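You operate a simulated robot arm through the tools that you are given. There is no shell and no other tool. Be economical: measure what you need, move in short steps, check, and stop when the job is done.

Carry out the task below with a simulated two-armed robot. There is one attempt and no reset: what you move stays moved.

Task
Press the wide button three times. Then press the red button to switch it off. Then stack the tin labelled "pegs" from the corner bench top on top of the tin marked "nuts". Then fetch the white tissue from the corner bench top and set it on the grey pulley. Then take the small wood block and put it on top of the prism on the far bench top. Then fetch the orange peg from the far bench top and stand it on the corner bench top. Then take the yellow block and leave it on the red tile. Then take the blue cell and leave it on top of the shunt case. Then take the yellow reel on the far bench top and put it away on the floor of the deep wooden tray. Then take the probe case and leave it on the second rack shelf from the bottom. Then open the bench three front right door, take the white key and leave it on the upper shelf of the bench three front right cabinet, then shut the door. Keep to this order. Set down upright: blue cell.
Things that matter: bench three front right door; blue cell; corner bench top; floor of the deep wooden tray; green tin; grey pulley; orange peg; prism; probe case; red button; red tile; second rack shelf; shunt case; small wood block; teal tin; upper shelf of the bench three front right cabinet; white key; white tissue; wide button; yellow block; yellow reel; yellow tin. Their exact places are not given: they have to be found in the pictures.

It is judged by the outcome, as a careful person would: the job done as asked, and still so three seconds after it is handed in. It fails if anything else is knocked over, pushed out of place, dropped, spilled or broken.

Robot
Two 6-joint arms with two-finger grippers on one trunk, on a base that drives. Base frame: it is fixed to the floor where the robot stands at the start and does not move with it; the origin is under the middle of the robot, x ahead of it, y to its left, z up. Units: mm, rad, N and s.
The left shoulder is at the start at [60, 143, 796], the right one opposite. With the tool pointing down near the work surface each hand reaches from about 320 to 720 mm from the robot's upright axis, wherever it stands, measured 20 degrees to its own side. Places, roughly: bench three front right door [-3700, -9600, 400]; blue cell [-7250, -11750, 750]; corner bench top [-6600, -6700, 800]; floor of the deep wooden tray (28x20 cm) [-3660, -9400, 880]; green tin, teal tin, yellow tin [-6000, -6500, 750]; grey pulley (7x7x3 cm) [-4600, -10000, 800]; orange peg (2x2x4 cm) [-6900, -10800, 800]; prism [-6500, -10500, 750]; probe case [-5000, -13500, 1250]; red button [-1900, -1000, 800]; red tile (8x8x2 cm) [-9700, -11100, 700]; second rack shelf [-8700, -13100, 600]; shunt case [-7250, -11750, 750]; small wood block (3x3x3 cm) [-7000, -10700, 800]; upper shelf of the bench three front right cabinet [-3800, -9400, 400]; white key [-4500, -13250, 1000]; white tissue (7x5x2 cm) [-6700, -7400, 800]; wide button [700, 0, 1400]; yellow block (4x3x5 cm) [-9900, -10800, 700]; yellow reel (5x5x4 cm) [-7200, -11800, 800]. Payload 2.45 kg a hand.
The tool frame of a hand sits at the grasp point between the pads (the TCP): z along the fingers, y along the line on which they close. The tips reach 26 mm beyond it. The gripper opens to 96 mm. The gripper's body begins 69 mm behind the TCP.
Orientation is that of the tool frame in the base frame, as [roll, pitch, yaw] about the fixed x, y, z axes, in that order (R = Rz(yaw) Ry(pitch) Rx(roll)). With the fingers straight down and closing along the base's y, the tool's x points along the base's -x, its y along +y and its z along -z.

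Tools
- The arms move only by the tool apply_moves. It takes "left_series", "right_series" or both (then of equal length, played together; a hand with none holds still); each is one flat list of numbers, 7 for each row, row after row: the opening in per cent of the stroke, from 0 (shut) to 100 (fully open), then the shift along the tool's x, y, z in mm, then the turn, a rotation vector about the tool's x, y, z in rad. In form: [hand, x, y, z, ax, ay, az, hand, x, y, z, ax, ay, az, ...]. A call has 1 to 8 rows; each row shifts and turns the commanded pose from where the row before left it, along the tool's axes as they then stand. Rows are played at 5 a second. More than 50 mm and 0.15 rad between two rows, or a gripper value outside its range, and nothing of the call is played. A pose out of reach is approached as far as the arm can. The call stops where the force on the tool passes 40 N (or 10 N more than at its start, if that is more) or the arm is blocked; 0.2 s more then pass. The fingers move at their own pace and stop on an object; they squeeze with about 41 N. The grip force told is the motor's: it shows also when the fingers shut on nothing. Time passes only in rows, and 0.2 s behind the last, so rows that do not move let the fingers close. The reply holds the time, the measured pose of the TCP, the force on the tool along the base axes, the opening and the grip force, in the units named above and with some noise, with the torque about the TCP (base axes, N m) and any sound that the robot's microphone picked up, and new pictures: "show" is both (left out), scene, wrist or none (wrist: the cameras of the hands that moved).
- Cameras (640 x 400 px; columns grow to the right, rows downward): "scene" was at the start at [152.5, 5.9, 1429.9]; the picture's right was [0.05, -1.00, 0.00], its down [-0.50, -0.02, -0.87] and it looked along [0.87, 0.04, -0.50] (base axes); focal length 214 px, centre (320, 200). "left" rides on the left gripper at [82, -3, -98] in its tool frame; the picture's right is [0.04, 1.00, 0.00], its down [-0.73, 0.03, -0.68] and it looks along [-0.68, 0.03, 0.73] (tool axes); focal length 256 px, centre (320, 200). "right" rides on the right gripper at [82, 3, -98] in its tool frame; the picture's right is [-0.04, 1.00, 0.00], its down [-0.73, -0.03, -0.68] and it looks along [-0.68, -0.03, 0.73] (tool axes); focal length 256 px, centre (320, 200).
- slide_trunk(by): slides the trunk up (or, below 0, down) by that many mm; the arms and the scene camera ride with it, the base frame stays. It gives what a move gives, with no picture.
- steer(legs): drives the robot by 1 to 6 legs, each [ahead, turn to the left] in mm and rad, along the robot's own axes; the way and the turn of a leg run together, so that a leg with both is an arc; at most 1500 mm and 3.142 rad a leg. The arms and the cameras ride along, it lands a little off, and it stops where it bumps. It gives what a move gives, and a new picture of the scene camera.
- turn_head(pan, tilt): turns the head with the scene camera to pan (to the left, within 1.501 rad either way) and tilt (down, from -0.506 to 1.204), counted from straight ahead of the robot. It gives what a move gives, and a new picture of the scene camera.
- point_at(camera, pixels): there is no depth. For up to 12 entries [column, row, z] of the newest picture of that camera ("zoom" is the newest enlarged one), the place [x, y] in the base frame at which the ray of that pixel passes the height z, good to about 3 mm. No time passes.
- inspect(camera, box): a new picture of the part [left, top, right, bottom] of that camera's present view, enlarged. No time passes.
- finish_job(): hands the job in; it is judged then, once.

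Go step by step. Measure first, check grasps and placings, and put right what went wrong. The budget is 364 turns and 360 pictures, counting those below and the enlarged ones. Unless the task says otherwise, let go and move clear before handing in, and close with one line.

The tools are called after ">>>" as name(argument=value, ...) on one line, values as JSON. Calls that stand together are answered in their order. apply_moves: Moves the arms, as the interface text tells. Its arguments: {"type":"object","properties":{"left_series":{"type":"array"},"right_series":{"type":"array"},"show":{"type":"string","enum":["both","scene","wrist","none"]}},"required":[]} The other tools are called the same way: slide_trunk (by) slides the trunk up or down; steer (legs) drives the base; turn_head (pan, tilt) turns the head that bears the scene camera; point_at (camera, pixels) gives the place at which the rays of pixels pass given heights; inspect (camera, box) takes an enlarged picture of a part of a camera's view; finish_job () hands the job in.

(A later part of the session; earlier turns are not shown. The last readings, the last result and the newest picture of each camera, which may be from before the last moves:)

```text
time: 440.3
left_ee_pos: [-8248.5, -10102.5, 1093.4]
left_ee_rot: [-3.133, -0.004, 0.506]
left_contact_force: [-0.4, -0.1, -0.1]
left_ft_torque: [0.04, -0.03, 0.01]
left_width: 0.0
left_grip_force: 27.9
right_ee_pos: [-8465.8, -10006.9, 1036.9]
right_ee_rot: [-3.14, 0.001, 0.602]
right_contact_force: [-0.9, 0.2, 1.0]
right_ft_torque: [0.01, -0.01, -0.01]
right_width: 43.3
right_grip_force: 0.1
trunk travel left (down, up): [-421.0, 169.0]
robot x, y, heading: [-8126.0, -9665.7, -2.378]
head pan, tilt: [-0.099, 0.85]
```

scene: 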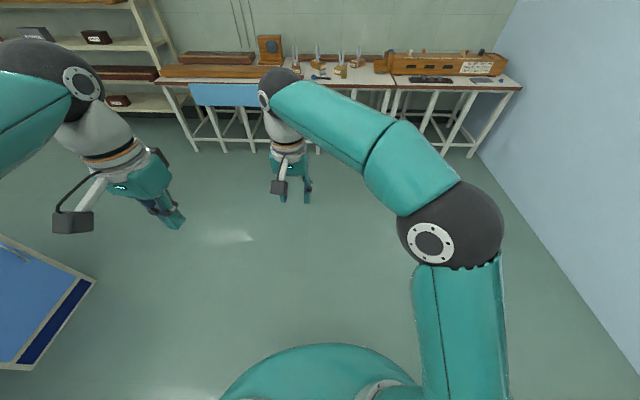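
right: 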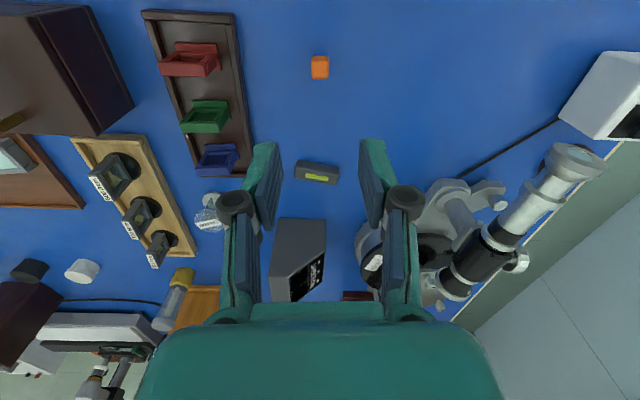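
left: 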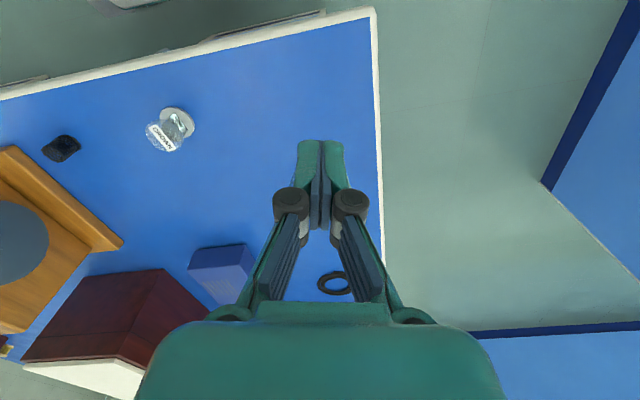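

Clear the view by moving the right hand to the right, and drive closer.

>>> apply_moves(right_series=[0, 20, -44, 0, 0, 0, 0, 0, 20, -44, 0, 0, 0, 0, 0, 20, -44, 0, 0, 0, 0, 0, 20, -44, 0, 0, 0, 0], show="none")

>>> turn_head(pan=0, tilt=0.6)

>>> inspect(camera="scene", box=[120, 80, 520, 220])

```text
time: 441.3
left_ee_pos: [-8248.7, -10101.9, 1094.9]
left_ee_rot: [-3.135, -0.001, 0.507]
left_contact_force: [0.6, -0.3, -0.2]
left_ft_torque: [-0.03, 0.02, 0.01]
left_width: 0.0
left_grip_force: 28.9
right_ee_pos: [-8502.4, -9815.0, 1039.7]
right_ee_rot: [-3.141, 0.003, 0.603]
right_contact_force: [0.3, -0.5, 0.7]
right_ft_torque: [-0.01, -0.01, 0.02]
right_width: 0.1
right_grip_force: 28.6
trunk travel left (down, up): [-421.0, 169.0]
robot x, y, heading: [-8126.1, -9663.7, -2.379]
head pan, tilt: [-0.099, 0.85]
```

```text
time: 442.1
left_ee_pos: [-8247.1, -10102.1, 1094.8]
left_ee_rot: [-3.134, -0.004, 0.506]
left_contact_force: [0.1, -1.2, 0.2]
left_ft_torque: [0.01, -0.01, 0.06]
left_width: 0.1
left_grip_force: 28.5
right_ee_pos: [-8502.2, -9816.4, 1038.5]
right_ee_rot: [-3.139, 0.002, 0.599]
right_contact_force: [0.0, -0.8, -0.2]
right_ft_torque: [0.02, 0.0, 0.0]
right_width: 0.3
right_grip_force: 28.2
trunk travel left (down, up): [-421.0, 169.0]
robot x, y, heading: [-8123.0, -9662.2, -2.378]
head pan, tilt: [0.0, 0.6]
```

scene: 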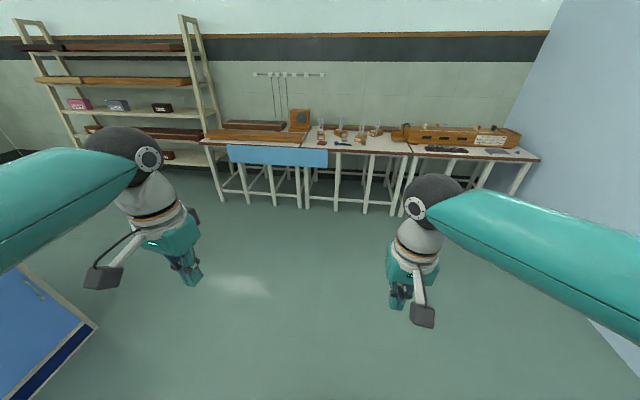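

```text
1.60 times, centred on (320, 150) of scene
```

zoom: 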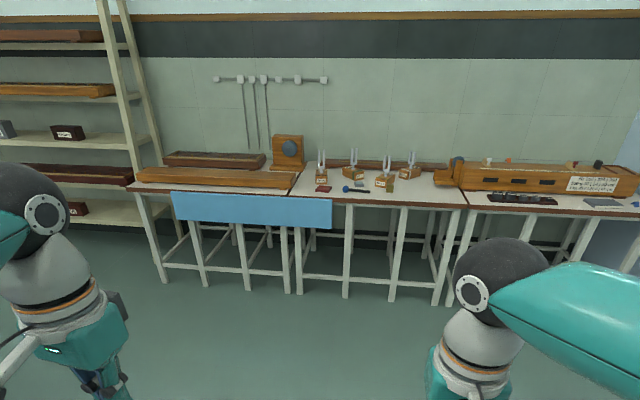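

>>> point_at(camera="scene", pixels=[[322, 142.5, 730], [362, 139, 730], [322, 142.5, 760], [300, 153, 720], [320, 204, 0], [365, 213, 0]])

>>> inspect(camera="scene", box=[300, 115, 400, 165])

```text
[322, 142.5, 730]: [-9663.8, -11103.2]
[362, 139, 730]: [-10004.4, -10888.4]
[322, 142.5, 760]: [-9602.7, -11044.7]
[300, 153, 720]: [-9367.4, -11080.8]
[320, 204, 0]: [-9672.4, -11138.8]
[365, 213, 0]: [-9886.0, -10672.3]
```

```text
6.40 times, centred on (350, 140) of scene
```

zoom: 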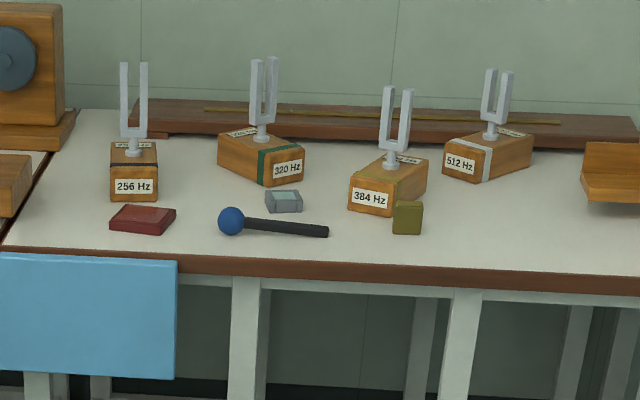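

Tile near (-9664,-11103) and the yellow block near (-9960,-10890). Drive so that the tile is straight ahead.

>>> steer(legs=[[0, 0.05], [1400, 0], [230, 0], [0, -0.2]])

>>> turn_head(pan=-0.3, tilt=0.85)

```text
time: 451.8
left_ee_pos: [-9473.1, -11261.6, 1095.2]
left_ee_rot: [-3.134, -0.003, 0.332]
left_contact_force: [0.0, 0.8, -0.1]
left_ft_torque: [-0.04, 0.01, 0.0]
left_width: 0.2
left_grip_force: 28.5
right_ee_pos: [-9674.5, -10937.9, 1039.7]
right_ee_rot: [-3.139, 0.003, 0.429]
right_contact_force: [0.7, -0.6, -0.1]
right_ft_torque: [0.0, -0.02, 0.01]
right_width: 0.1
right_grip_force: 28.0
trunk travel left (down, up): [-421.0, 169.0]
robot x, y, heading: [-9273.4, -10849.9, -2.551]
head pan, tilt: [0.0, 0.6]
```

scene: 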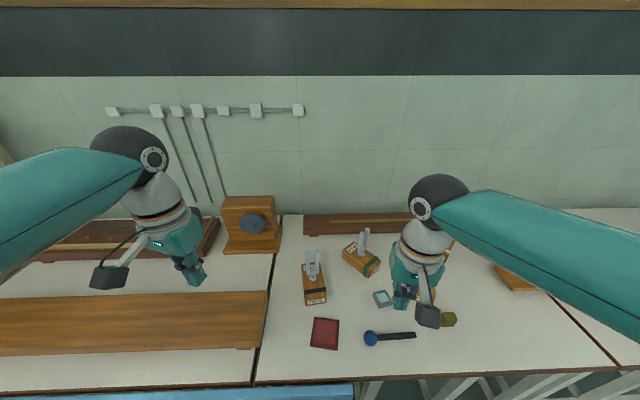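

```text
time: 452.6
left_ee_pos: [-9471.1, -11263.1, 1096.4]
left_ee_rot: [-3.134, -0.001, 0.334]
left_contact_force: [0.1, -1.0, 0.1]
left_ft_torque: [0.02, 0.02, 0.01]
left_width: 0.2
left_grip_force: 28.2
right_ee_pos: [-9674.4, -10938.1, 1039.7]
right_ee_rot: [-3.139, 0.001, 0.429]
right_contact_force: [-0.5, 0.7, 0.7]
right_ft_torque: [0.02, 0.0, -0.02]
right_width: 0.0
right_grip_force: 28.5
trunk travel left (down, up): [-421.0, 169.0]
robot x, y, heading: [-9271.7, -10853.1, -2.544]
head pan, tilt: [-0.3, 0.85]
```

scene: 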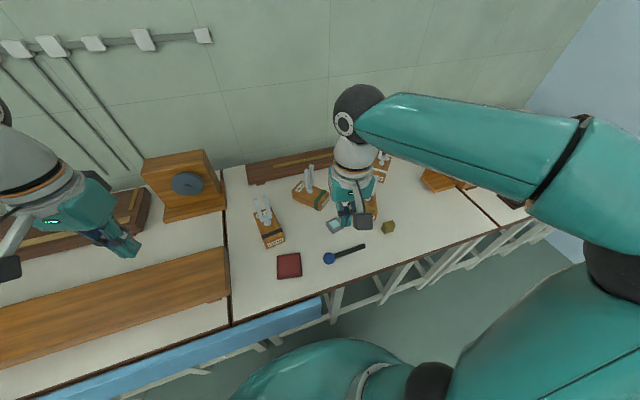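

Well placed. Measure the tile (289,264) and block (387,226), plus a right wrist view.

>>> inspect(camera="scene", box=[260, 190, 420, 290])

>>> apply_moves(right_series=[70, 0, 0, 0, 0, 0, 0, 70, 0, 0, 0, 0, 0, 0], show="wrist")

```text
4.00 times, centred on (340, 240) of scene
```

zoom: 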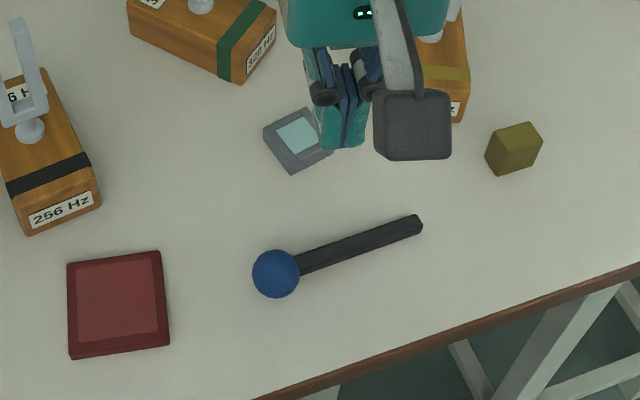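

```text
time: 453.2
left_ee_pos: [-9471.7, -11262.2, 1094.5]
left_ee_rot: [-3.134, -0.004, 0.334]
left_contact_force: [-0.5, 0.9, 0.1]
left_ft_torque: [-0.03, 0.01, 0.02]
left_width: 0.0
left_grip_force: 28.3
right_ee_pos: [-9673.3, -10937.3, 1039.5]
right_ee_rot: [-3.139, 0.001, 0.43]
right_contact_force: [-0.4, 0.3, 0.0]
right_ft_torque: [-0.01, 0.01, 0.0]
right_width: 67.3
right_grip_force: 0.0
trunk travel left (down, up): [-421.0, 169.0]
robot x, y, heading: [-9274.8, -10851.7, -2.553]
head pan, tilt: [-0.3, 0.85]
```

right: 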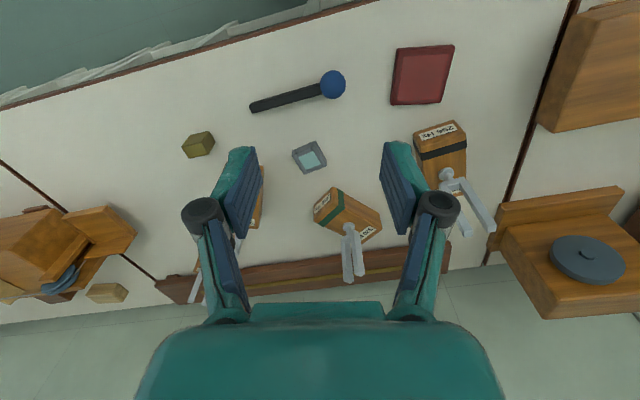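

>>> point_at(camera="right", pixels=[[421, 78, 720], [421, 78, 740], [421, 78, 760], [199, 147, 740], [199, 147, 760], [199, 147, 780], [186, 142, 760], [212, 150, 760]])

>>> point_at(camera="zoom", pixels=[[117, 303, 720], [117, 303, 740], [117, 303, 760], [521, 137, 740], [521, 137, 760], [521, 137, 780]])

```text
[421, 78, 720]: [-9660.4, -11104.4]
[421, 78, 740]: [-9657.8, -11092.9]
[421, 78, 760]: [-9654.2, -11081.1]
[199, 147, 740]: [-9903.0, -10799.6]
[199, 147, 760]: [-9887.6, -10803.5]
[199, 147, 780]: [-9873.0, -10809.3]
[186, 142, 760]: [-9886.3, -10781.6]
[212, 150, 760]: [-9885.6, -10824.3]
```

```text
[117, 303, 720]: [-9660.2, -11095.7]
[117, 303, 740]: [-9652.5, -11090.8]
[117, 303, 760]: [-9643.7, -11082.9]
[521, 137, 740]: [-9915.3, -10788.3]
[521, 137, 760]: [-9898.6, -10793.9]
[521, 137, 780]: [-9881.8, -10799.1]
```

Move above the yellow block for a closer look.

>>> apply_moves(right_series=[70, -23.3, -35.8, 0, 0, 0, 0, 70, -23.3, -35.8, 0, 0, 0, 0, 70, -23.3, -35.8, 0, 0, 0, 0, 70, -23.3, -35.8, 0, 0, 0, 0, 70, -23.3, -35.8, 0, 0, 0, 0, 70, -23.3, -35.8, 0, 0, 0, 0, 70, 0, 0, 48, 0, 0, 0, 70, 0, 0, 48, 0, 0, 0], show="wrist")

>>> inspect(camera="scene", box=[330, 180, 430, 250])

```text
time: 455.0
left_ee_pos: [-9472.2, -11262.4, 1095.3]
left_ee_rot: [-3.134, -0.005, 0.333]
left_contact_force: [-0.9, -0.3, 0.0]
left_ft_torque: [-0.02, -0.01, 0.01]
left_width: 0.2
left_grip_force: 28.4
right_ee_pos: [-9890.0, -10798.8, 944.2]
right_ee_rot: [-3.14, 0.0, 0.428]
right_contact_force: [0.5, -0.6, -0.4]
right_ft_torque: [0.03, -0.03, 0.02]
right_width: 67.1
right_grip_force: 0.1
trunk travel left (down, up): [-421.0, 169.0]
robot x, y, heading: [-9273.3, -10850.4, -2.552]
head pan, tilt: [-0.3, 0.85]
```

right: 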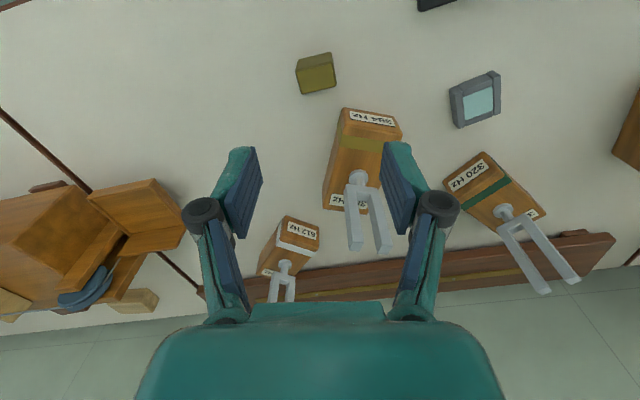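

```text
5.71 times, centred on (380, 215) of scene
```

zoom: 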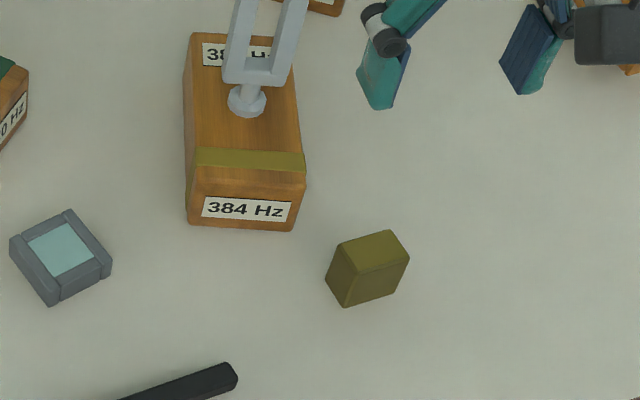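

>>> point_at(camera="zoom", pixels=[[372, 251, 740], [372, 251, 750], [372, 251, 760], [372, 251, 770], [343, 307, 715]])

>>> point_at(camera="right", pixels=[[317, 78, 740], [317, 78, 750], [317, 78, 760], [317, 78, 770], [297, 72, 760], [332, 62, 760], [336, 82, 760], [303, 94, 760], [370, 112, 760]])

```text
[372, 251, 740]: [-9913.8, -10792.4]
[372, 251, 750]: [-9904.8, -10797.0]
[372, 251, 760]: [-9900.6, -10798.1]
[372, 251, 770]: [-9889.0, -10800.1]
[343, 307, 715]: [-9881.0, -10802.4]
```

```text
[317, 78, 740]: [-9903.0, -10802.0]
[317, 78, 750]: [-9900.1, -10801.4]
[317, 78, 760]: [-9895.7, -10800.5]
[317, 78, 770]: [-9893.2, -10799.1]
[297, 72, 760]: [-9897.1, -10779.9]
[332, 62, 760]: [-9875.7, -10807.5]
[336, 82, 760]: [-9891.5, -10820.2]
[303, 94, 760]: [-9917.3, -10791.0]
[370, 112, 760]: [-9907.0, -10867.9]
```

Block top ≈(-9895,-10800,763). Rotate to align (yaw 0.66), descend and grasp.

>>> apply_moves(right_series=[70, -5, -1, 0, 0, 0, -0.113, 70, 0, 0, 0, 0, 0, -0.113, 70, 0, 0, 48, 0, 0, 0, 70, 0, 0, 48, 0, 0, 0, 70, 0, 0, 48, 0, 0, 0, 70, 0, 0, 20, 0, 0, 0, 70, 0, 0, 0, 0, 0, 0], show="wrist")

```text
time: 456.6
left_ee_pos: [-9472.1, -11263.4, 1095.7]
left_ee_rot: [-3.135, -0.003, 0.333]
left_contact_force: [-0.6, 0.6, -0.8]
left_ft_torque: [0.02, -0.03, 0.01]
left_width: 0.1
left_grip_force: 28.6
right_ee_pos: [-9893.5, -10800.7, 778.2]
right_ee_rot: [-3.141, 0.002, 0.655]
right_contact_force: [-0.1, 0.4, 0.7]
right_ft_torque: [0.0, -0.02, -0.02]
right_width: 67.3
right_grip_force: 0.1
trunk travel left (down, up): [-421.0, 169.0]
robot x, y, heading: [-9270.5, -10850.3, -2.548]
head pan, tilt: [-0.3, 0.85]
```

right: 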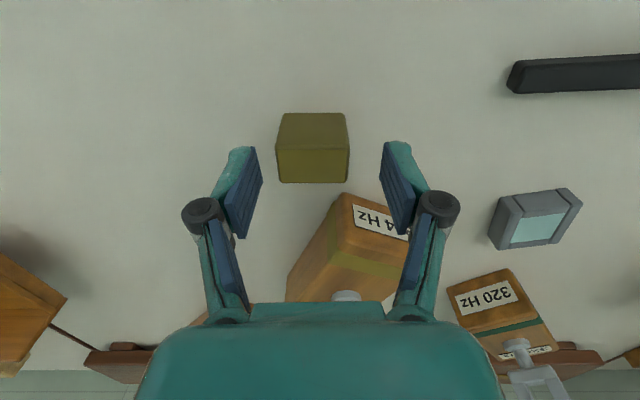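

Check the fork's position relative to the hand body before going lower.

>>> point_at(camera="right", pixels=[[345, 295, 770], [345, 195, 760], [290, 270, 760], [313, 165, 763]])

>>> inspect(camera="scene", box=[310, 140, 430, 250])

```text
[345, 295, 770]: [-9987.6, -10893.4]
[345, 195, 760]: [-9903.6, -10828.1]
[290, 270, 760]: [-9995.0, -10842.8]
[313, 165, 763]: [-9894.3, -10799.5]
```

```text
3.64 times, centred on (370, 195) of scene
```

zoom: 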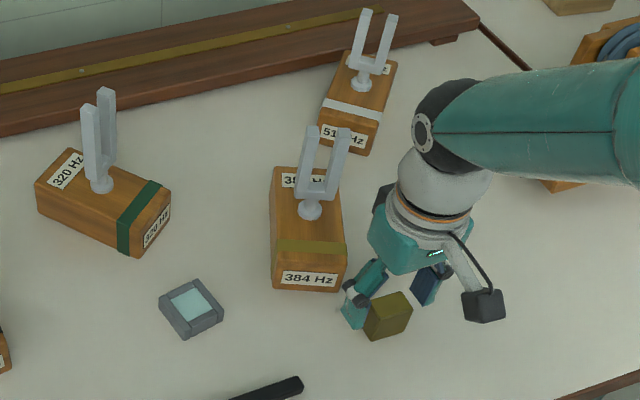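

Fork is ~130 mm off; safe. Descend 30 mm and close.

>>> apply_moves(right_series=[70, 0, -1, 15, 0, 0, 0, 70, 0, 0, 15, 0, 0, 0, 30, 0, 0, 0, 0, 0, 0, 0, 0, 0, 0, 0, 0, 0, 0, 0, 0, 0, 0, 0, 0], show="none")

>>> apply_moves(right_series=[0, 0, 0, -40, 0, 0, 0, 0, 0, 0, -45, 0, 0, 0, 0, 10, 0, -45, 0, 0, 0, 0, 10, 0, -45, 0, 0, 0, 0, 0, 0, -45, 0, 0, 0, 0, 0, 0, -45, 0, 0, 0], show="wrist")

```text
time: 457.8
left_ee_pos: [-9472.2, -11262.1, 1094.8]
left_ee_rot: [-3.135, -0.005, 0.333]
left_contact_force: [1.3, 0.7, -1.1]
left_ft_torque: [0.0, 0.02, 0.02]
left_width: 0.0
left_grip_force: 28.6
right_ee_pos: [-9895.2, -10799.8, 751.0]
right_ee_rot: [-3.139, 0.001, 0.655]
right_contact_force: [-0.2, 0.8, 0.9]
right_ft_torque: [0.02, -0.02, 0.02]
right_width: 38.8
right_grip_force: 40.9
trunk travel left (down, up): [-421.0, 169.0]
robot x, y, heading: [-9270.9, -10851.6, -2.552]
head pan, tilt: [-0.3, 0.85]
```

```text
time: 459.2
left_ee_pos: [-9472.4, -11261.6, 1095.2]
left_ee_rot: [-3.135, -0.002, 0.333]
left_contact_force: [-0.1, -0.7, 0.3]
left_ft_torque: [0.01, 0.05, -0.01]
left_width: 0.0
left_grip_force: 28.8
right_ee_pos: [-9876.7, -10788.7, 1017.6]
right_ee_rot: [-3.141, 0.0, 0.654]
right_contact_force: [0.1, 1.0, -0.2]
right_ft_torque: [0.04, 0.0, 0.05]
right_width: 38.9
right_grip_force: 41.1
trunk travel left (down, up): [-421.0, 169.0]
robot x, y, heading: [-9273.9, -10853.4, -2.55]
head pan, tilt: [-0.3, 0.85]
```

right: 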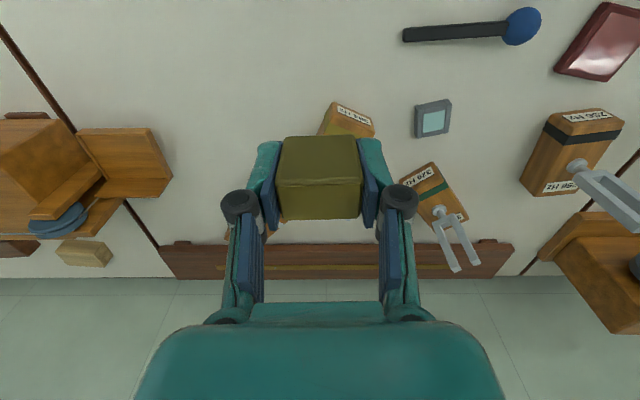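

Grasped (39 mm). Carry over to the red tile and descend to a hover.

>>> apply_moves(right_series=[0, -1.4, 47.1, 0, 0, 0, 0, 0, -1.4, 47.1, 0, 0, 0, 0, 0, -1.4, 47.1, 0, 0, 0, 0, 0, -1.4, 47.1, 0, 0, 0, 0, 0, -1.4, 47.1, 0, 0, 0, 0, 0, -1.4, 47.1, 0, 0, 0, 0, 0, -1.4, 47.1, 0, 0, 0, 0, 0, -1.4, 47.1, 0, 0, 0, 0], show="none")

>>> apply_moves(right_series=[0, 0, 0, 48, 0, 0, 0, 0, 0, 0, 48, 0, 0, 0, 0, 0, 0, 48, 0, 0, 0, 0, 0, 0, 48, 0, 0, 0, 0, 0, 0, 28, 0, 0, 0, 0, 0, 0, 0, 0, 0, 0], show="wrist")

>>> inspect(camera="scene", box=[250, 210, 350, 290])

```text
time: 461.0
left_ee_pos: [-9470.7, -11263.9, 1095.3]
left_ee_rot: [-3.134, -0.002, 0.333]
left_contact_force: [0.5, -0.2, -0.4]
left_ft_torque: [-0.01, 0.0, -0.01]
left_width: 0.2
left_grip_force: 28.2
right_ee_pos: [-9659.0, -11095.4, 1014.5]
right_ee_rot: [-3.139, 0.0, 0.655]
right_contact_force: [0.1, -0.5, -1.0]
right_ft_torque: [0.01, 0.01, -0.03]
right_width: 38.7
right_grip_force: 40.6
trunk travel left (down, up): [-421.0, 169.0]
robot x, y, heading: [-9269.6, -10854.5, -2.548]
head pan, tilt: [-0.3, 0.85]
```

```text
time: 462.4
left_ee_pos: [-9472.1, -11262.1, 1096.5]
left_ee_rot: [-3.135, -0.004, 0.334]
left_contact_force: [0.4, 0.1, 0.6]
left_ft_torque: [0.01, -0.01, 0.02]
left_width: 0.0
left_grip_force: 28.4
right_ee_pos: [-9658.4, -11097.6, 794.6]
right_ee_rot: [-3.139, 0.001, 0.655]
right_contact_force: [-0.1, -0.1, -0.5]
right_ft_torque: [-0.01, -0.04, -0.01]
right_width: 38.7
right_grip_force: 41.1
trunk travel left (down, up): [-421.0, 169.0]
robot x, y, heading: [-9273.6, -10850.6, -2.546]
head pan, tilt: [-0.3, 0.85]
```

right: 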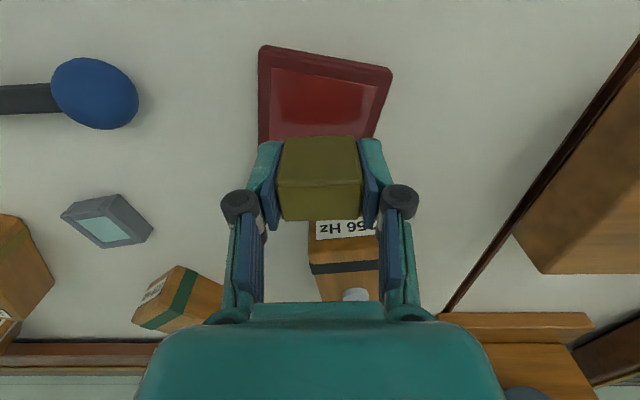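

```text
5.00 times, centred on (300, 250) of scene
```

zoom: 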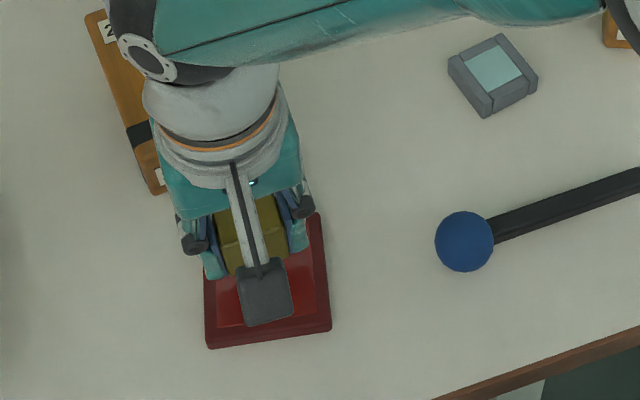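

>>> point_at(camera="right", pixels=[[262, 47, 730], [392, 68, 730], [327, 57, 730], [376, 138, 730], [260, 140, 730], [355, 295, 770], [340, 225, 760]])

```text
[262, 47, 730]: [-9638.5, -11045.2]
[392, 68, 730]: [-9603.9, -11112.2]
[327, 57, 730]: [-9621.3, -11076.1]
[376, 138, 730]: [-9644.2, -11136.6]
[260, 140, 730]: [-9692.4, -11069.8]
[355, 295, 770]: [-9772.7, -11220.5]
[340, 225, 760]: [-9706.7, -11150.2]
```

Centred on the tile. Lower.

>>> apply_moves(right_series=[0, 0, 0, 10, 0, 0, 0, 0, 0, 0, 8, 0, 0, 0, 0, 0, 0, 0, 0, 0, 0], show="none")

>>> apply_moves(right_series=[0, 0, 0, 2, 0, 0, 0, 0, 0, 0, 0, 0, 0, 0], show="none")

>>> apply_moves(right_series=[0, 0, 0, 2, 0, 0, 0, 0, 0, 0, 0, 0, 0, 0], show="none")

```text
time: 463.2
left_ee_pos: [-9472.7, -11262.5, 1096.0]
left_ee_rot: [-3.135, -0.004, 0.333]
left_contact_force: [-0.2, -0.3, -0.7]
left_ft_torque: [0.04, 0.0, 0.01]
left_width: 0.1
left_grip_force: 28.6
right_ee_pos: [-9660.0, -11093.9, 777.5]
right_ee_rot: [-3.139, 0.002, 0.655]
right_contact_force: [0.1, 0.6, -0.3]
right_ft_torque: [0.01, -0.03, -0.04]
right_width: 38.7
right_grip_force: 41.2
trunk travel left (down, up): [-421.0, 169.0]
robot x, y, heading: [-9271.6, -10858.1, -2.548]
head pan, tilt: [-0.3, 0.85]
```

```text
time: 463.8
left_ee_pos: [-9471.7, -11262.9, 1095.3]
left_ee_rot: [-3.135, -0.005, 0.334]
left_contact_force: [-0.3, 0.4, 0.2]
left_ft_torque: [0.0, -0.01, -0.03]
left_width: 0.0
left_grip_force: 28.2
right_ee_pos: [-9660.1, -11093.1, 774.6]
right_ee_rot: [-3.14, 0.001, 0.654]
right_contact_force: [-0.1, 0.2, -0.3]
right_ft_torque: [0.0, 0.04, -0.02]
right_width: 38.9
right_grip_force: 41.0
trunk travel left (down, up): [-421.0, 169.0]
robot x, y, heading: [-9275.1, -10855.2, -2.546]
head pan, tilt: [-0.3, 0.85]
```

```text
time: 464.4
left_ee_pos: [-9472.7, -11262.2, 1095.7]
left_ee_rot: [-3.134, -0.004, 0.331]
left_contact_force: [0.2, -0.2, -0.7]
left_ft_torque: [0.04, -0.01, -0.01]
left_width: 0.1
left_grip_force: 28.9
right_ee_pos: [-9660.6, -11092.6, 773.4]
right_ee_rot: [-3.14, 0.001, 0.654]
right_contact_force: [-0.1, -0.7, -0.6]
right_ft_torque: [-0.01, 0.03, -0.01]
right_width: 38.9
right_grip_force: 41.1
trunk travel left (down, up): [-421.0, 169.0]
robot x, y, heading: [-9275.3, -10851.8, -2.549]
head pan, tilt: [-0.3, 0.85]
```

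>>> apply_moves(right_series=[0, 0, 0, 1.5, 0, 0, 0, 0, 0, 0, 1.5, 0, 0, 0, 0, 0, 0, 0, 0, 0, 0], show="none")

>>> apply_moves(right_series=[0, 0, 0, 1.5, 0, 0, 0, 0, 0, 0, 1.5, 0, 0, 0, 0, 0, 0, 0, 0, 0, 0], show="none")

```text
time: 465.2
left_ee_pos: [-9471.5, -11262.8, 1095.3]
left_ee_rot: [-3.136, -0.004, 0.334]
left_contact_force: [0.6, -0.2, 0.0]
left_ft_torque: [0.02, -0.02, 0.03]
left_width: 0.0
left_grip_force: 28.3
right_ee_pos: [-9659.9, -11094.1, 769.3]
right_ee_rot: [-3.14, 0.001, 0.653]
right_contact_force: [-0.4, -0.9, -0.7]
right_ft_torque: [-0.02, 0.02, 0.0]
right_width: 39.0
right_grip_force: 41.0
trunk travel left (down, up): [-421.0, 169.0]
robot x, y, heading: [-9275.5, -10851.7, -2.548]
head pan, tilt: [-0.3, 0.85]
```

```text
time: 466.0
left_ee_pos: [-9472.1, -11262.5, 1095.5]
left_ee_rot: [-3.134, -0.004, 0.333]
left_contact_force: [0.2, 0.1, 0.1]
left_ft_torque: [0.02, -0.04, 0.02]
left_width: 0.0
left_grip_force: 28.5
right_ee_pos: [-9661.2, -11093.4, 766.6]
right_ee_rot: [-3.141, 0.002, 0.655]
right_contact_force: [-0.6, 0.4, -0.1]
right_ft_torque: [0.03, 0.0, 0.01]
right_width: 38.8
right_grip_force: 41.0
trunk travel left (down, up): [-421.0, 169.0]
robot x, y, heading: [-9270.4, -10855.5, -2.551]
head pan, tilt: [-0.3, 0.85]
```

>>> apply_moves(right_series=[0, 0, 0, 1.5, 0, 0, 0, 0, 0, 0, 1.5, 0, 0, 0, 0, 0, 0, 0, 0, 0, 0], show="none")

>>> apply_moves(right_series=[0, 0, 0, 1.5, 0, 0, 0, 0, 0, 0, 1.5, 0, 0, 0, 0, 0, 0, 0, 0, 0, 0], show="wrist")

```text
time: 466.8
left_ee_pos: [-9471.9, -11262.7, 1097.0]
left_ee_rot: [-3.134, -0.003, 0.332]
left_contact_force: [-0.2, -0.3, 0.2]
left_ft_torque: [-0.03, 0.02, 0.02]
left_width: 0.1
left_grip_force: 29.0
right_ee_pos: [-9660.5, -11095.0, 766.0]
right_ee_rot: [3.141, 0.008, 0.655]
right_contact_force: [-3.9, 4.1, 24.2]
right_ft_torque: [0.15, 0.07, 0.04]
right_width: 39.0
right_grip_force: 41.2
trunk travel left (down, up): [-421.0, 169.0]
robot x, y, heading: [-9272.1, -10852.6, -2.549]
head pan, tilt: [-0.3, 0.85]
```

```text
time: 467.6
left_ee_pos: [-9470.6, -11261.3, 1095.0]
left_ee_rot: [-3.135, -0.002, 0.334]
left_contact_force: [-0.3, 0.6, 0.0]
left_ft_torque: [0.02, 0.0, 0.03]
left_width: 0.0
left_grip_force: 28.4
right_ee_pos: [-9659.4, -11095.2, 761.7]
right_ee_rot: [3.139, 0.01, 0.654]
right_contact_force: [-4.8, -2.4, 32.1]
right_ft_torque: [-0.02, 0.11, -0.02]
right_width: 38.8
right_grip_force: 41.0
trunk travel left (down, up): [-421.0, 169.0]
robot x, y, heading: [-9271.9, -10850.7, -2.55]
head pan, tilt: [-0.3, 0.85]
```

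right: 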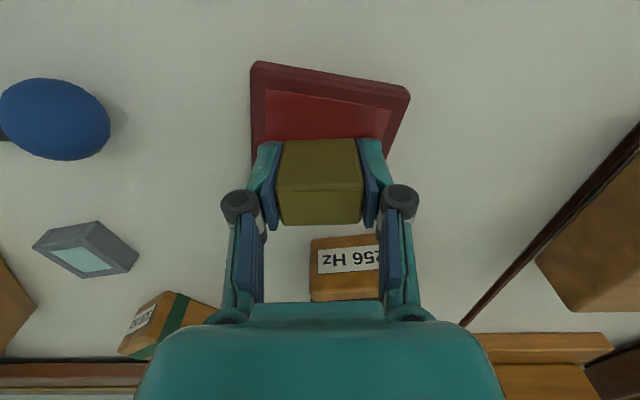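

Contact made (32 N). Relieve slightly, open, rise.

>>> apply_moves(right_series=[0, 0, 0, -2, 0, 0, 0, 55, 0, 0, 0, 0, 0, 0, 70, 0, 0, 0, 0, 0, 0, 70, 0, 0, -20, 0, 0, 0, 70, 0, 0, -45, 0, 0, 0, 70, 0, 0, -45, 0, 0, 0, 70, 0, 0, -45, 0, 0, 0, 70, 0, 0, -45, 0, 0, 0], show="wrist")

```text
time: 469.4
left_ee_pos: [-9472.6, -11262.5, 1095.3]
left_ee_rot: [-3.135, -0.002, 0.333]
left_contact_force: [1.1, 0.1, -0.2]
left_ft_torque: [0.02, 0.0, 0.01]
left_width: 0.0
left_grip_force: 28.7
right_ee_pos: [-9664.9, -11093.2, 961.2]
right_ee_rot: [-3.139, 0.003, 0.657]
right_contact_force: [0.6, -0.1, 0.4]
right_ft_torque: [-0.04, -0.04, 0.01]
right_width: 67.3
right_grip_force: 0.0
trunk travel left (down, up): [-421.0, 169.0]
robot x, y, heading: [-9271.6, -10855.4, -2.552]
head pan, tilt: [-0.3, 0.85]
```

right: 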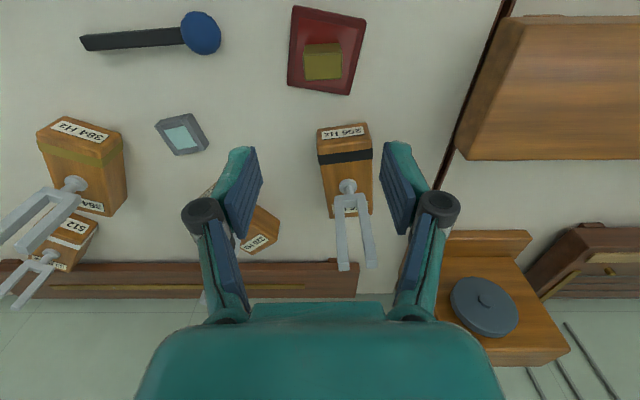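

Block is on the tile. Retract, back off, and go to the right end of the far bench.

>>> apply_moves(right_series=[50, 20, 0, -45, 0, 0, 0, 0, 45, -10, -20, 0, 0, 0, 0, 40, -25, 0, 0, 0, 0, 0, 0, -45, 0, 0, 0, 0.08, 0, 0, -45, 0, 0, 0, 0.08], show="none")

>>> steer(legs=[[-420, 0], [0, 0.8]])

>>> steer(legs=[[0, 0.8], [1400, 0], [500, 0]])

```text
refused: row 2 steps farther than a row can; nothing moved
```

```text
time: 474.5
left_ee_pos: [-8758.7, -11041.7, 1095.7]
left_ee_rot: [-3.136, -0.004, 1.14]
left_contact_force: [0.0, 0.7, -0.3]
left_ft_torque: [0.04, -0.04, 0.0]
left_width: 0.4
left_grip_force: 27.9
right_ee_pos: [-9011.7, -11062.5, 961.0]
right_ee_rot: [-3.14, 0.001, 1.461]
right_contact_force: [0.1, -0.2, -0.7]
right_ft_torque: [0.01, 0.0, 0.0]
right_width: 67.3
right_grip_force: 0.0
trunk travel left (down, up): [-421.0, 169.0]
robot x, y, heading: [-8946.6, -10609.9, -1.753]
head pan, tilt: [-0.3, 0.85]
```

scene: 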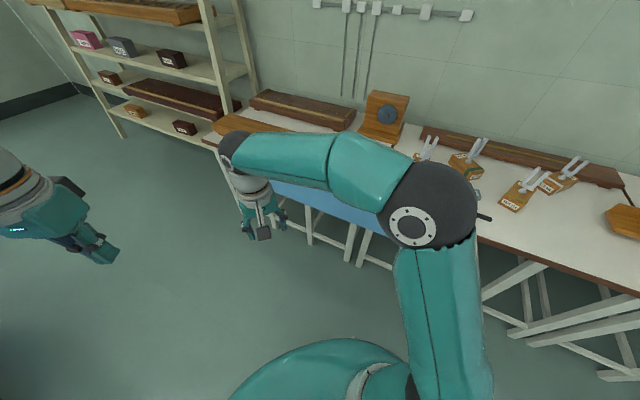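

```text
time: 486.5
left_ee_pos: [-7380.3, -12315.4, 1093.8]
left_ee_rot: [-3.134, -0.004, 1.944]
left_contact_force: [0.4, -0.6, -0.3]
left_ft_torque: [0.04, 0.03, 0.01]
left_width: 0.0
left_grip_force: 28.9
right_ee_pos: [-7542.0, -12512.8, 961.4]
right_ee_rot: [-3.139, 0.001, 2.263]
right_contact_force: [0.0, 0.4, -1.1]
right_ft_torque: [0.02, -0.02, -0.03]
right_width: 67.2
right_grip_force: 0.0
trunk travel left (down, up): [-421.0, 169.0]
robot x, y, heading: [-7819.7, -12147.1, -0.946]
head pan, tilt: [-0.3, 0.85]
```

scene: 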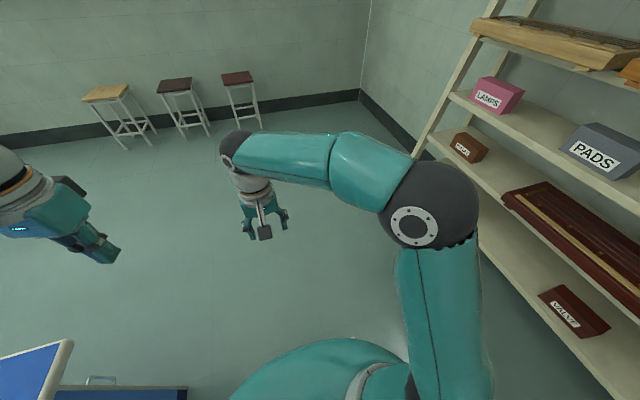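

Position is right beside the far bench's end. Tuck the right hand and turn left to face the bench end.

>>> apply_moves(right_series=[0, 15, -43, -15, 0, 0, 0, 0, 15, -43, -15, 0, 0, 0, 0, 15, -43, -15, 0, 0, 0, 0, 15, -43, -15, 0, 0, 0], show="none")

>>> steer(legs=[[0, 0.8]])

>>> steer(legs=[[0, 0.76], [250, 0]])

```text
time: 487.5
left_ee_pos: [-7381.3, -12313.7, 1096.0]
left_ee_rot: [-3.135, -0.004, 1.942]
left_contact_force: [-0.2, 0.3, 0.3]
left_ft_torque: [-0.02, -0.01, 0.0]
left_width: 0.1
left_grip_force: 28.9
right_ee_pos: [-7711.4, -12575.4, 1020.9]
right_ee_rot: [-3.139, 0.0, 2.264]
right_contact_force: [-0.6, 0.6, -0.1]
right_ft_torque: [0.0, -0.03, -0.01]
right_width: 0.0
right_grip_force: 28.5
trunk travel left (down, up): [-421.0, 169.0]
robot x, y, heading: [-7817.8, -12145.0, -0.949]
head pan, tilt: [-0.3, 0.85]
```

```text
time: 490.3
left_ee_pos: [-7396.6, -11940.7, 1095.5]
left_ee_rot: [-3.134, -0.003, 2.76]
left_contact_force: [-0.4, -0.3, 0.1]
left_ft_torque: [0.0, 0.02, 0.01]
left_width: 0.2
left_grip_force: 28.6
right_ee_pos: [-7430.8, -12360.9, 1021.0]
right_ee_rot: [-3.139, 0.0, 3.081]
right_contact_force: [0.3, 0.8, -0.4]
right_ft_torque: [0.01, 0.01, -0.04]
right_width: 0.0
right_grip_force: 28.7
trunk travel left (down, up): [-421.0, 169.0]
robot x, y, heading: [-7822.1, -12178.0, -0.128]
head pan, tilt: [-0.3, 0.85]
```

scene: 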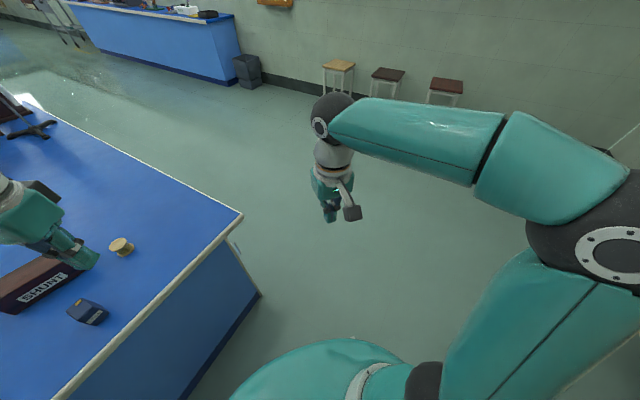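

```text
time: 494.5
left_ee_pos: [-7480.5, -11558.8, 1095.0]
left_ee_rot: [-3.137, -0.003, -2.749]
left_contact_force: [0.8, 0.2, -1.8]
left_ft_torque: [-0.01, 0.03, 0.01]
left_width: 0.2
left_grip_force: 28.6
right_ee_pos: [-7212.3, -11883.6, 1021.5]
right_ee_rot: [-3.138, 0.001, -2.428]
right_contact_force: [-0.2, 0.3, 0.3]
right_ft_torque: [-0.03, 0.03, 0.02]
right_width: 0.0
right_grip_force: 28.4
trunk travel left (down, up): [-421.0, 169.0]
robot x, y, heading: [-7611.2, -12041.0, 0.644]
head pan, tilt: [-0.3, 0.85]
```

scene: 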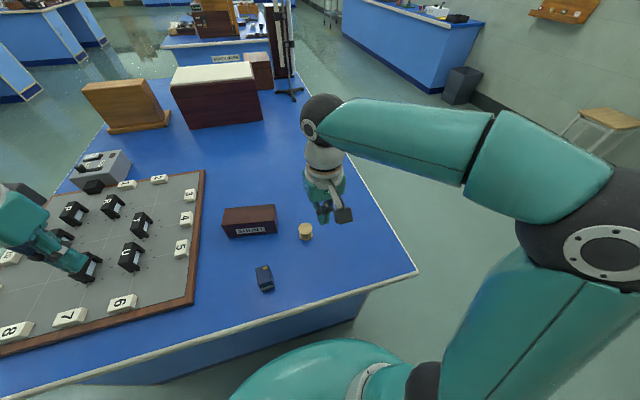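

Shunt case (250,220), blue cell (265,278) and yellow reel (305,231) are in view. Enlarge and measure.

>>> inspect(camera="scene", box=[210, 190, 330, 300])

>>> point_at(camera="scene", pixels=[[265, 270, 840], [263, 268, 860], [250, 209, 870], [305, 225, 840], [280, 313, 800], [305, 238, 800]])

```text
3.64 times, centred on (270, 245) of scene
```

zoom: 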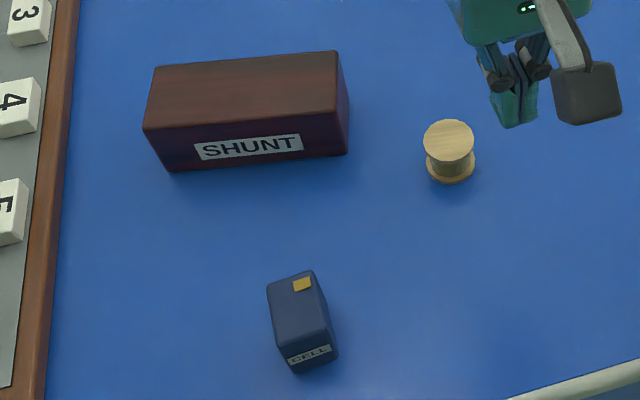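

```text
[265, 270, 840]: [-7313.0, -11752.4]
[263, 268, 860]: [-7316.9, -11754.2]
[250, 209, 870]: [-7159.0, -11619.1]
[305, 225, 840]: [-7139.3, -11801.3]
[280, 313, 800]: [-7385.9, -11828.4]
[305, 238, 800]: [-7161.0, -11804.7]
```

Use the left hand for the cell: move over it and view.

>>> apply_moves(left_series=[70, -13.3, -40.5, 0, 0, 0, 0, 70, -13.3, -40.5, 0, 0, 0, 0, 70, -13.3, -40.5, 0, 0, 0, 0, 70, -13.3, -40.5, 0, 0, 0, 0, 70, -13.3, -40.5, 0, 0, 0, 0, 70, -13.3, -40.5, 0, 0, 0, 0, 70, 0, 0, 45, 0, 0, 0, 70, 0, 0, 40, 0, 0, 0], show="wrist")

```text
time: 496.3
left_ee_pos: [-7316.3, -11750.5, 1014.4]
left_ee_rot: [-3.135, -0.003, -2.749]
left_contact_force: [-0.2, -0.1, 0.7]
left_ft_torque: [-0.01, 0.02, 0.03]
left_width: 67.3
left_grip_force: 0.0
right_ee_pos: [-7212.0, -11883.7, 1021.5]
right_ee_rot: [-3.14, 0.001, -2.427]
right_contact_force: [0.2, -0.1, 0.6]
right_ft_torque: [-0.02, 0.0, 0.01]
right_width: 0.2
right_grip_force: 28.6
trunk travel left (down, up): [-421.0, 169.0]
robot x, y, heading: [-7610.8, -12038.8, 0.646]
head pan, tilt: [-0.3, 0.85]
```

left: 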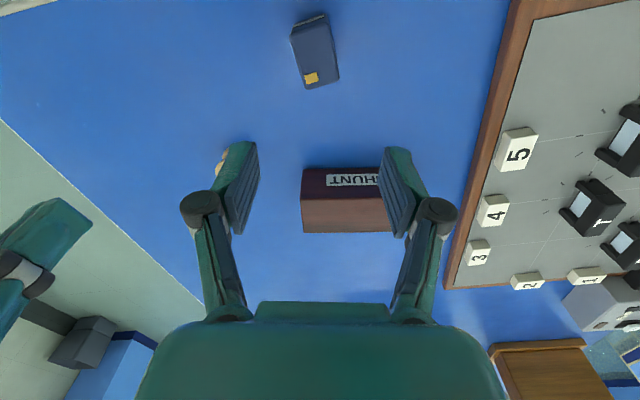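

>>> inspect(camera="left", box=[270, 0, 360, 100])

>>> point_at(camera="left", pixels=[[316, 52, 820], [316, 52, 830], [316, 52, 840], [316, 52, 850], [305, 90, 835], [339, 80, 835], [325, 20, 835], [292, 38, 835]])

```text
4.00 times, centred on (315, 50) of left
```

zoom: 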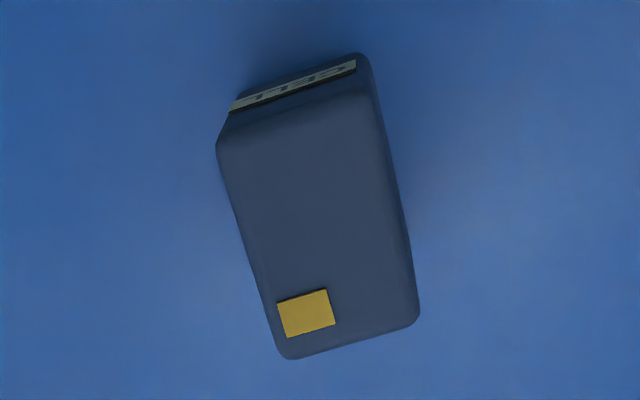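

```text
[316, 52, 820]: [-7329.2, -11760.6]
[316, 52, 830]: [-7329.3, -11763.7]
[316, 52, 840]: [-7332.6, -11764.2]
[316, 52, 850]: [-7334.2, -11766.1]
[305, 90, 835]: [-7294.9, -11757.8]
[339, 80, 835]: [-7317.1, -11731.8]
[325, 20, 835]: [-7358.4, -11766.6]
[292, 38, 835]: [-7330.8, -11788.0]
```

>>> point_at(camera="scene", pixels=[[249, 214, 840], [249, 214, 860], [249, 214, 880], [224, 216, 860], [277, 205, 860]])

>>> point_at(camera="left", pixels=[[302, 198, 840], [302, 198, 860], [302, 198, 880], [304, 232, 860], [345, 214, 860]])

```text
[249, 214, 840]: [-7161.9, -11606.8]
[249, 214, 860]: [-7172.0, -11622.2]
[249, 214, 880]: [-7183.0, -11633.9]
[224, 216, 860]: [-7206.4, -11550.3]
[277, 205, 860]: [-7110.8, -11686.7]
```

```text
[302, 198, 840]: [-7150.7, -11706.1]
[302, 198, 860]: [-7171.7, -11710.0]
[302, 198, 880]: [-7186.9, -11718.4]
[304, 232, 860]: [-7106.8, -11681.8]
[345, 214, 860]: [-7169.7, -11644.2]
```

Shunt case top is ≈(-7172,-11624,860). Align on the cell, descend and grasp.

>>> apply_moves(left_series=[70, 13.3, -5.9, 0, 0, 0, -0.105, 70, 0, 0, 0, 0, 0, -0.105, 70, 0, 0, 0, 0, 0, -0.105, 70, 0, 0, 45, 0, 0, 0, 70, 0, 0, 45, 0, 0, 0, 70, 0, 0, 40, 0, 0, 0, 70, 0, 0, 0, 0, 0, 0], show="wrist")

```text
time: 497.9
left_ee_pos: [-7324.9, -11763.3, 884.2]
left_ee_rot: [-3.136, -0.004, -2.434]
left_contact_force: [-0.5, 0.6, 0.3]
left_ft_torque: [-0.01, 0.0, 0.01]
left_width: 67.3
left_grip_force: 0.1
right_ee_pos: [-7213.5, -11885.0, 1021.3]
right_ee_rot: [-3.14, -0.001, -2.428]
right_contact_force: [0.4, 0.8, -0.7]
right_ft_torque: [0.02, -0.03, -0.01]
right_width: 0.0
right_grip_force: 28.4
trunk travel left (down, up): [-421.0, 169.0]
robot x, y, heading: [-7611.5, -12037.4, 0.646]
head pan, tilt: [-0.3, 0.85]
```

left: 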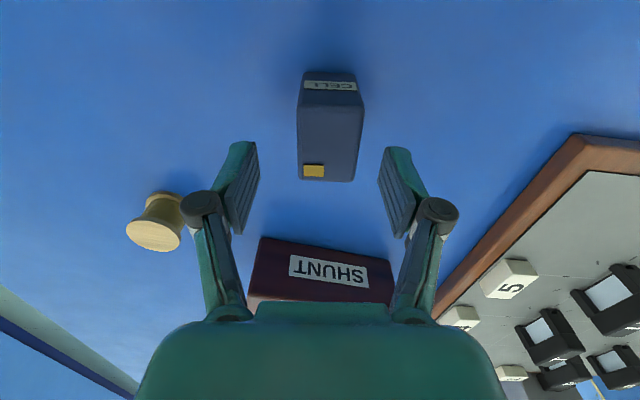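

>>> point_at(camera="left", pixels=[[331, 143, 825], [331, 143, 835], [300, 105, 830], [364, 110, 830], [300, 180, 830], [355, 180, 830], [330, 72, 800]])

```text
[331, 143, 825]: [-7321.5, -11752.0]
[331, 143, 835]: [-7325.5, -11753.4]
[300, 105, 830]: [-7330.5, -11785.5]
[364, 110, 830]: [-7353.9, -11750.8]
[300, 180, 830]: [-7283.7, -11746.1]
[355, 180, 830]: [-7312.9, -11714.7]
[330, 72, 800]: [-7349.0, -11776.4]
```

>>> apply_moves(left_series=[70, -9.4, 6.4, 15, 0, 0, 0, 70, 0, 0, 20, 0, 0, 0, 70, 0, 0, 18, 0, 0, 0, 30, 0, 0, 0, 0, 0, 0, 0, 0, 0, 0, 0, 0, 0, 0, 0, 0, 0, 0, 0, 0, 0, 0, 0, 0, 0, 0, 0], show="wrist")

```text
time: 499.5
left_ee_pos: [-7322.7, -11754.3, 831.0]
left_ee_rot: [-3.138, -0.006, -2.435]
left_contact_force: [-0.2, 0.1, -0.2]
left_ft_torque: [-0.02, -0.06, 0.01]
left_width: 35.1
left_grip_force: 40.4
right_ee_pos: [-7212.4, -11884.3, 1020.7]
right_ee_rot: [-3.14, 0.001, -2.43]
right_contact_force: [0.3, -0.1, 0.5]
right_ft_torque: [-0.02, -0.01, -0.01]
right_width: 0.0
right_grip_force: 28.8
trunk travel left (down, up): [-421.0, 169.0]
robot x, y, heading: [-7613.9, -12034.2, 0.645]
head pan, tilt: [-0.3, 0.85]
```

left: 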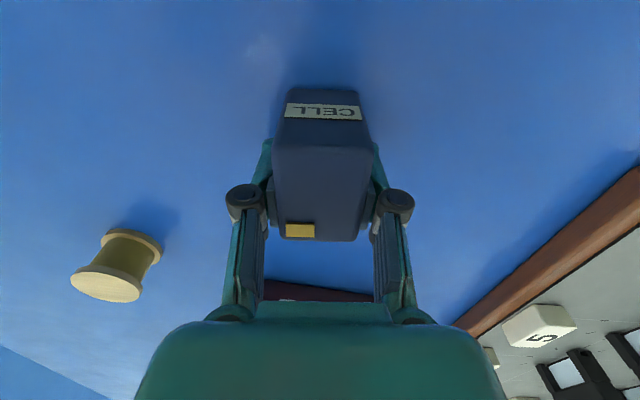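

Gripped (35 mm). Lift, move over the shunt case, rotate to align, and check.

>>> apply_moves(left_series=[0, 0, 0, -45, 0, 0, 0, 0, 0, 0, -45, 0, 0, 0, 0, 0, 0, -45, 0, 0, 0, 0, -42.2, -0.5, 0, 0, 0, 0.1, 0, -42.2, -0.5, 0, 0, 0, 0.1, 0, -42.2, -9, 0, 0, 0, 0.09, 0, -40, -12, 0, 0, 0, 0, 0, -40, -12, 0, 0, 0, 0], show="both")

```text
time: 501.3
left_ee_pos: [-7130.1, -11675.7, 963.6]
left_ee_rot: [-3.136, -0.007, -2.727]
left_contact_force: [0.4, 1.5, 1.2]
left_ft_torque: [-0.08, 0.01, 0.01]
left_width: 35.4
left_grip_force: 41.6
right_ee_pos: [-7208.4, -11883.2, 1021.9]
right_ee_rot: [-3.139, -0.003, -2.431]
right_contact_force: [1.7, -0.3, -0.6]
right_ft_torque: [0.01, 0.07, 0.08]
right_width: 0.0
right_grip_force: 28.8
trunk travel left (down, up): [-421.0, 169.0]
robot x, y, heading: [-7611.4, -12041.4, 0.64]
head pan, tilt: [-0.3, 0.85]
```

scene: 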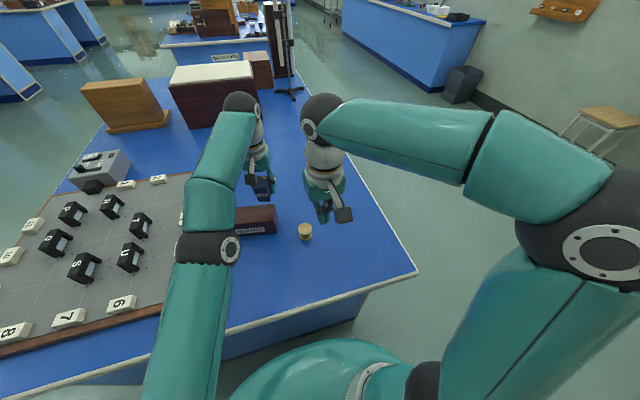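
left: 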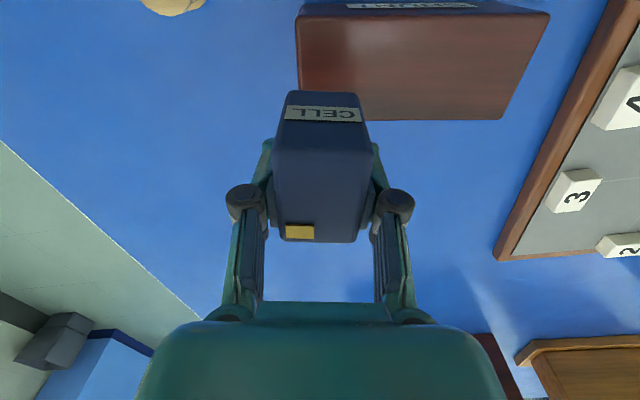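

The case top is now well visible in the left view; compute its corners.

>>> point_at(camera="left", pixels=[[299, 16, 860], [549, 14, 860], [501, 119, 860], [375, 119, 860], [301, 90, 860]])

```text
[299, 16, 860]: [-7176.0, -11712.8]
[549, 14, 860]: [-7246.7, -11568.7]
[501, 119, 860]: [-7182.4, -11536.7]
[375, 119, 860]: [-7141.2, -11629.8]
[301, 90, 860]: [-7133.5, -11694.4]
```

>>> point_at(camera="left", pixels=[[325, 93, 932], [322, 151, 960], [322, 151, 970], [322, 151, 980], [322, 151, 990], [320, 241, 970], [320, 241, 980], [320, 241, 990]])

```text
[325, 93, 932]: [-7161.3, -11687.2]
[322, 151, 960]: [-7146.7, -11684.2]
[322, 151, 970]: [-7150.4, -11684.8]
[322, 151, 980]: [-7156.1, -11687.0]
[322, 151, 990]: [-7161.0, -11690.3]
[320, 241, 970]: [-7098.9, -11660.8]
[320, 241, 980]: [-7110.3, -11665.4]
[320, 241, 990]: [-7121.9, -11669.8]
```

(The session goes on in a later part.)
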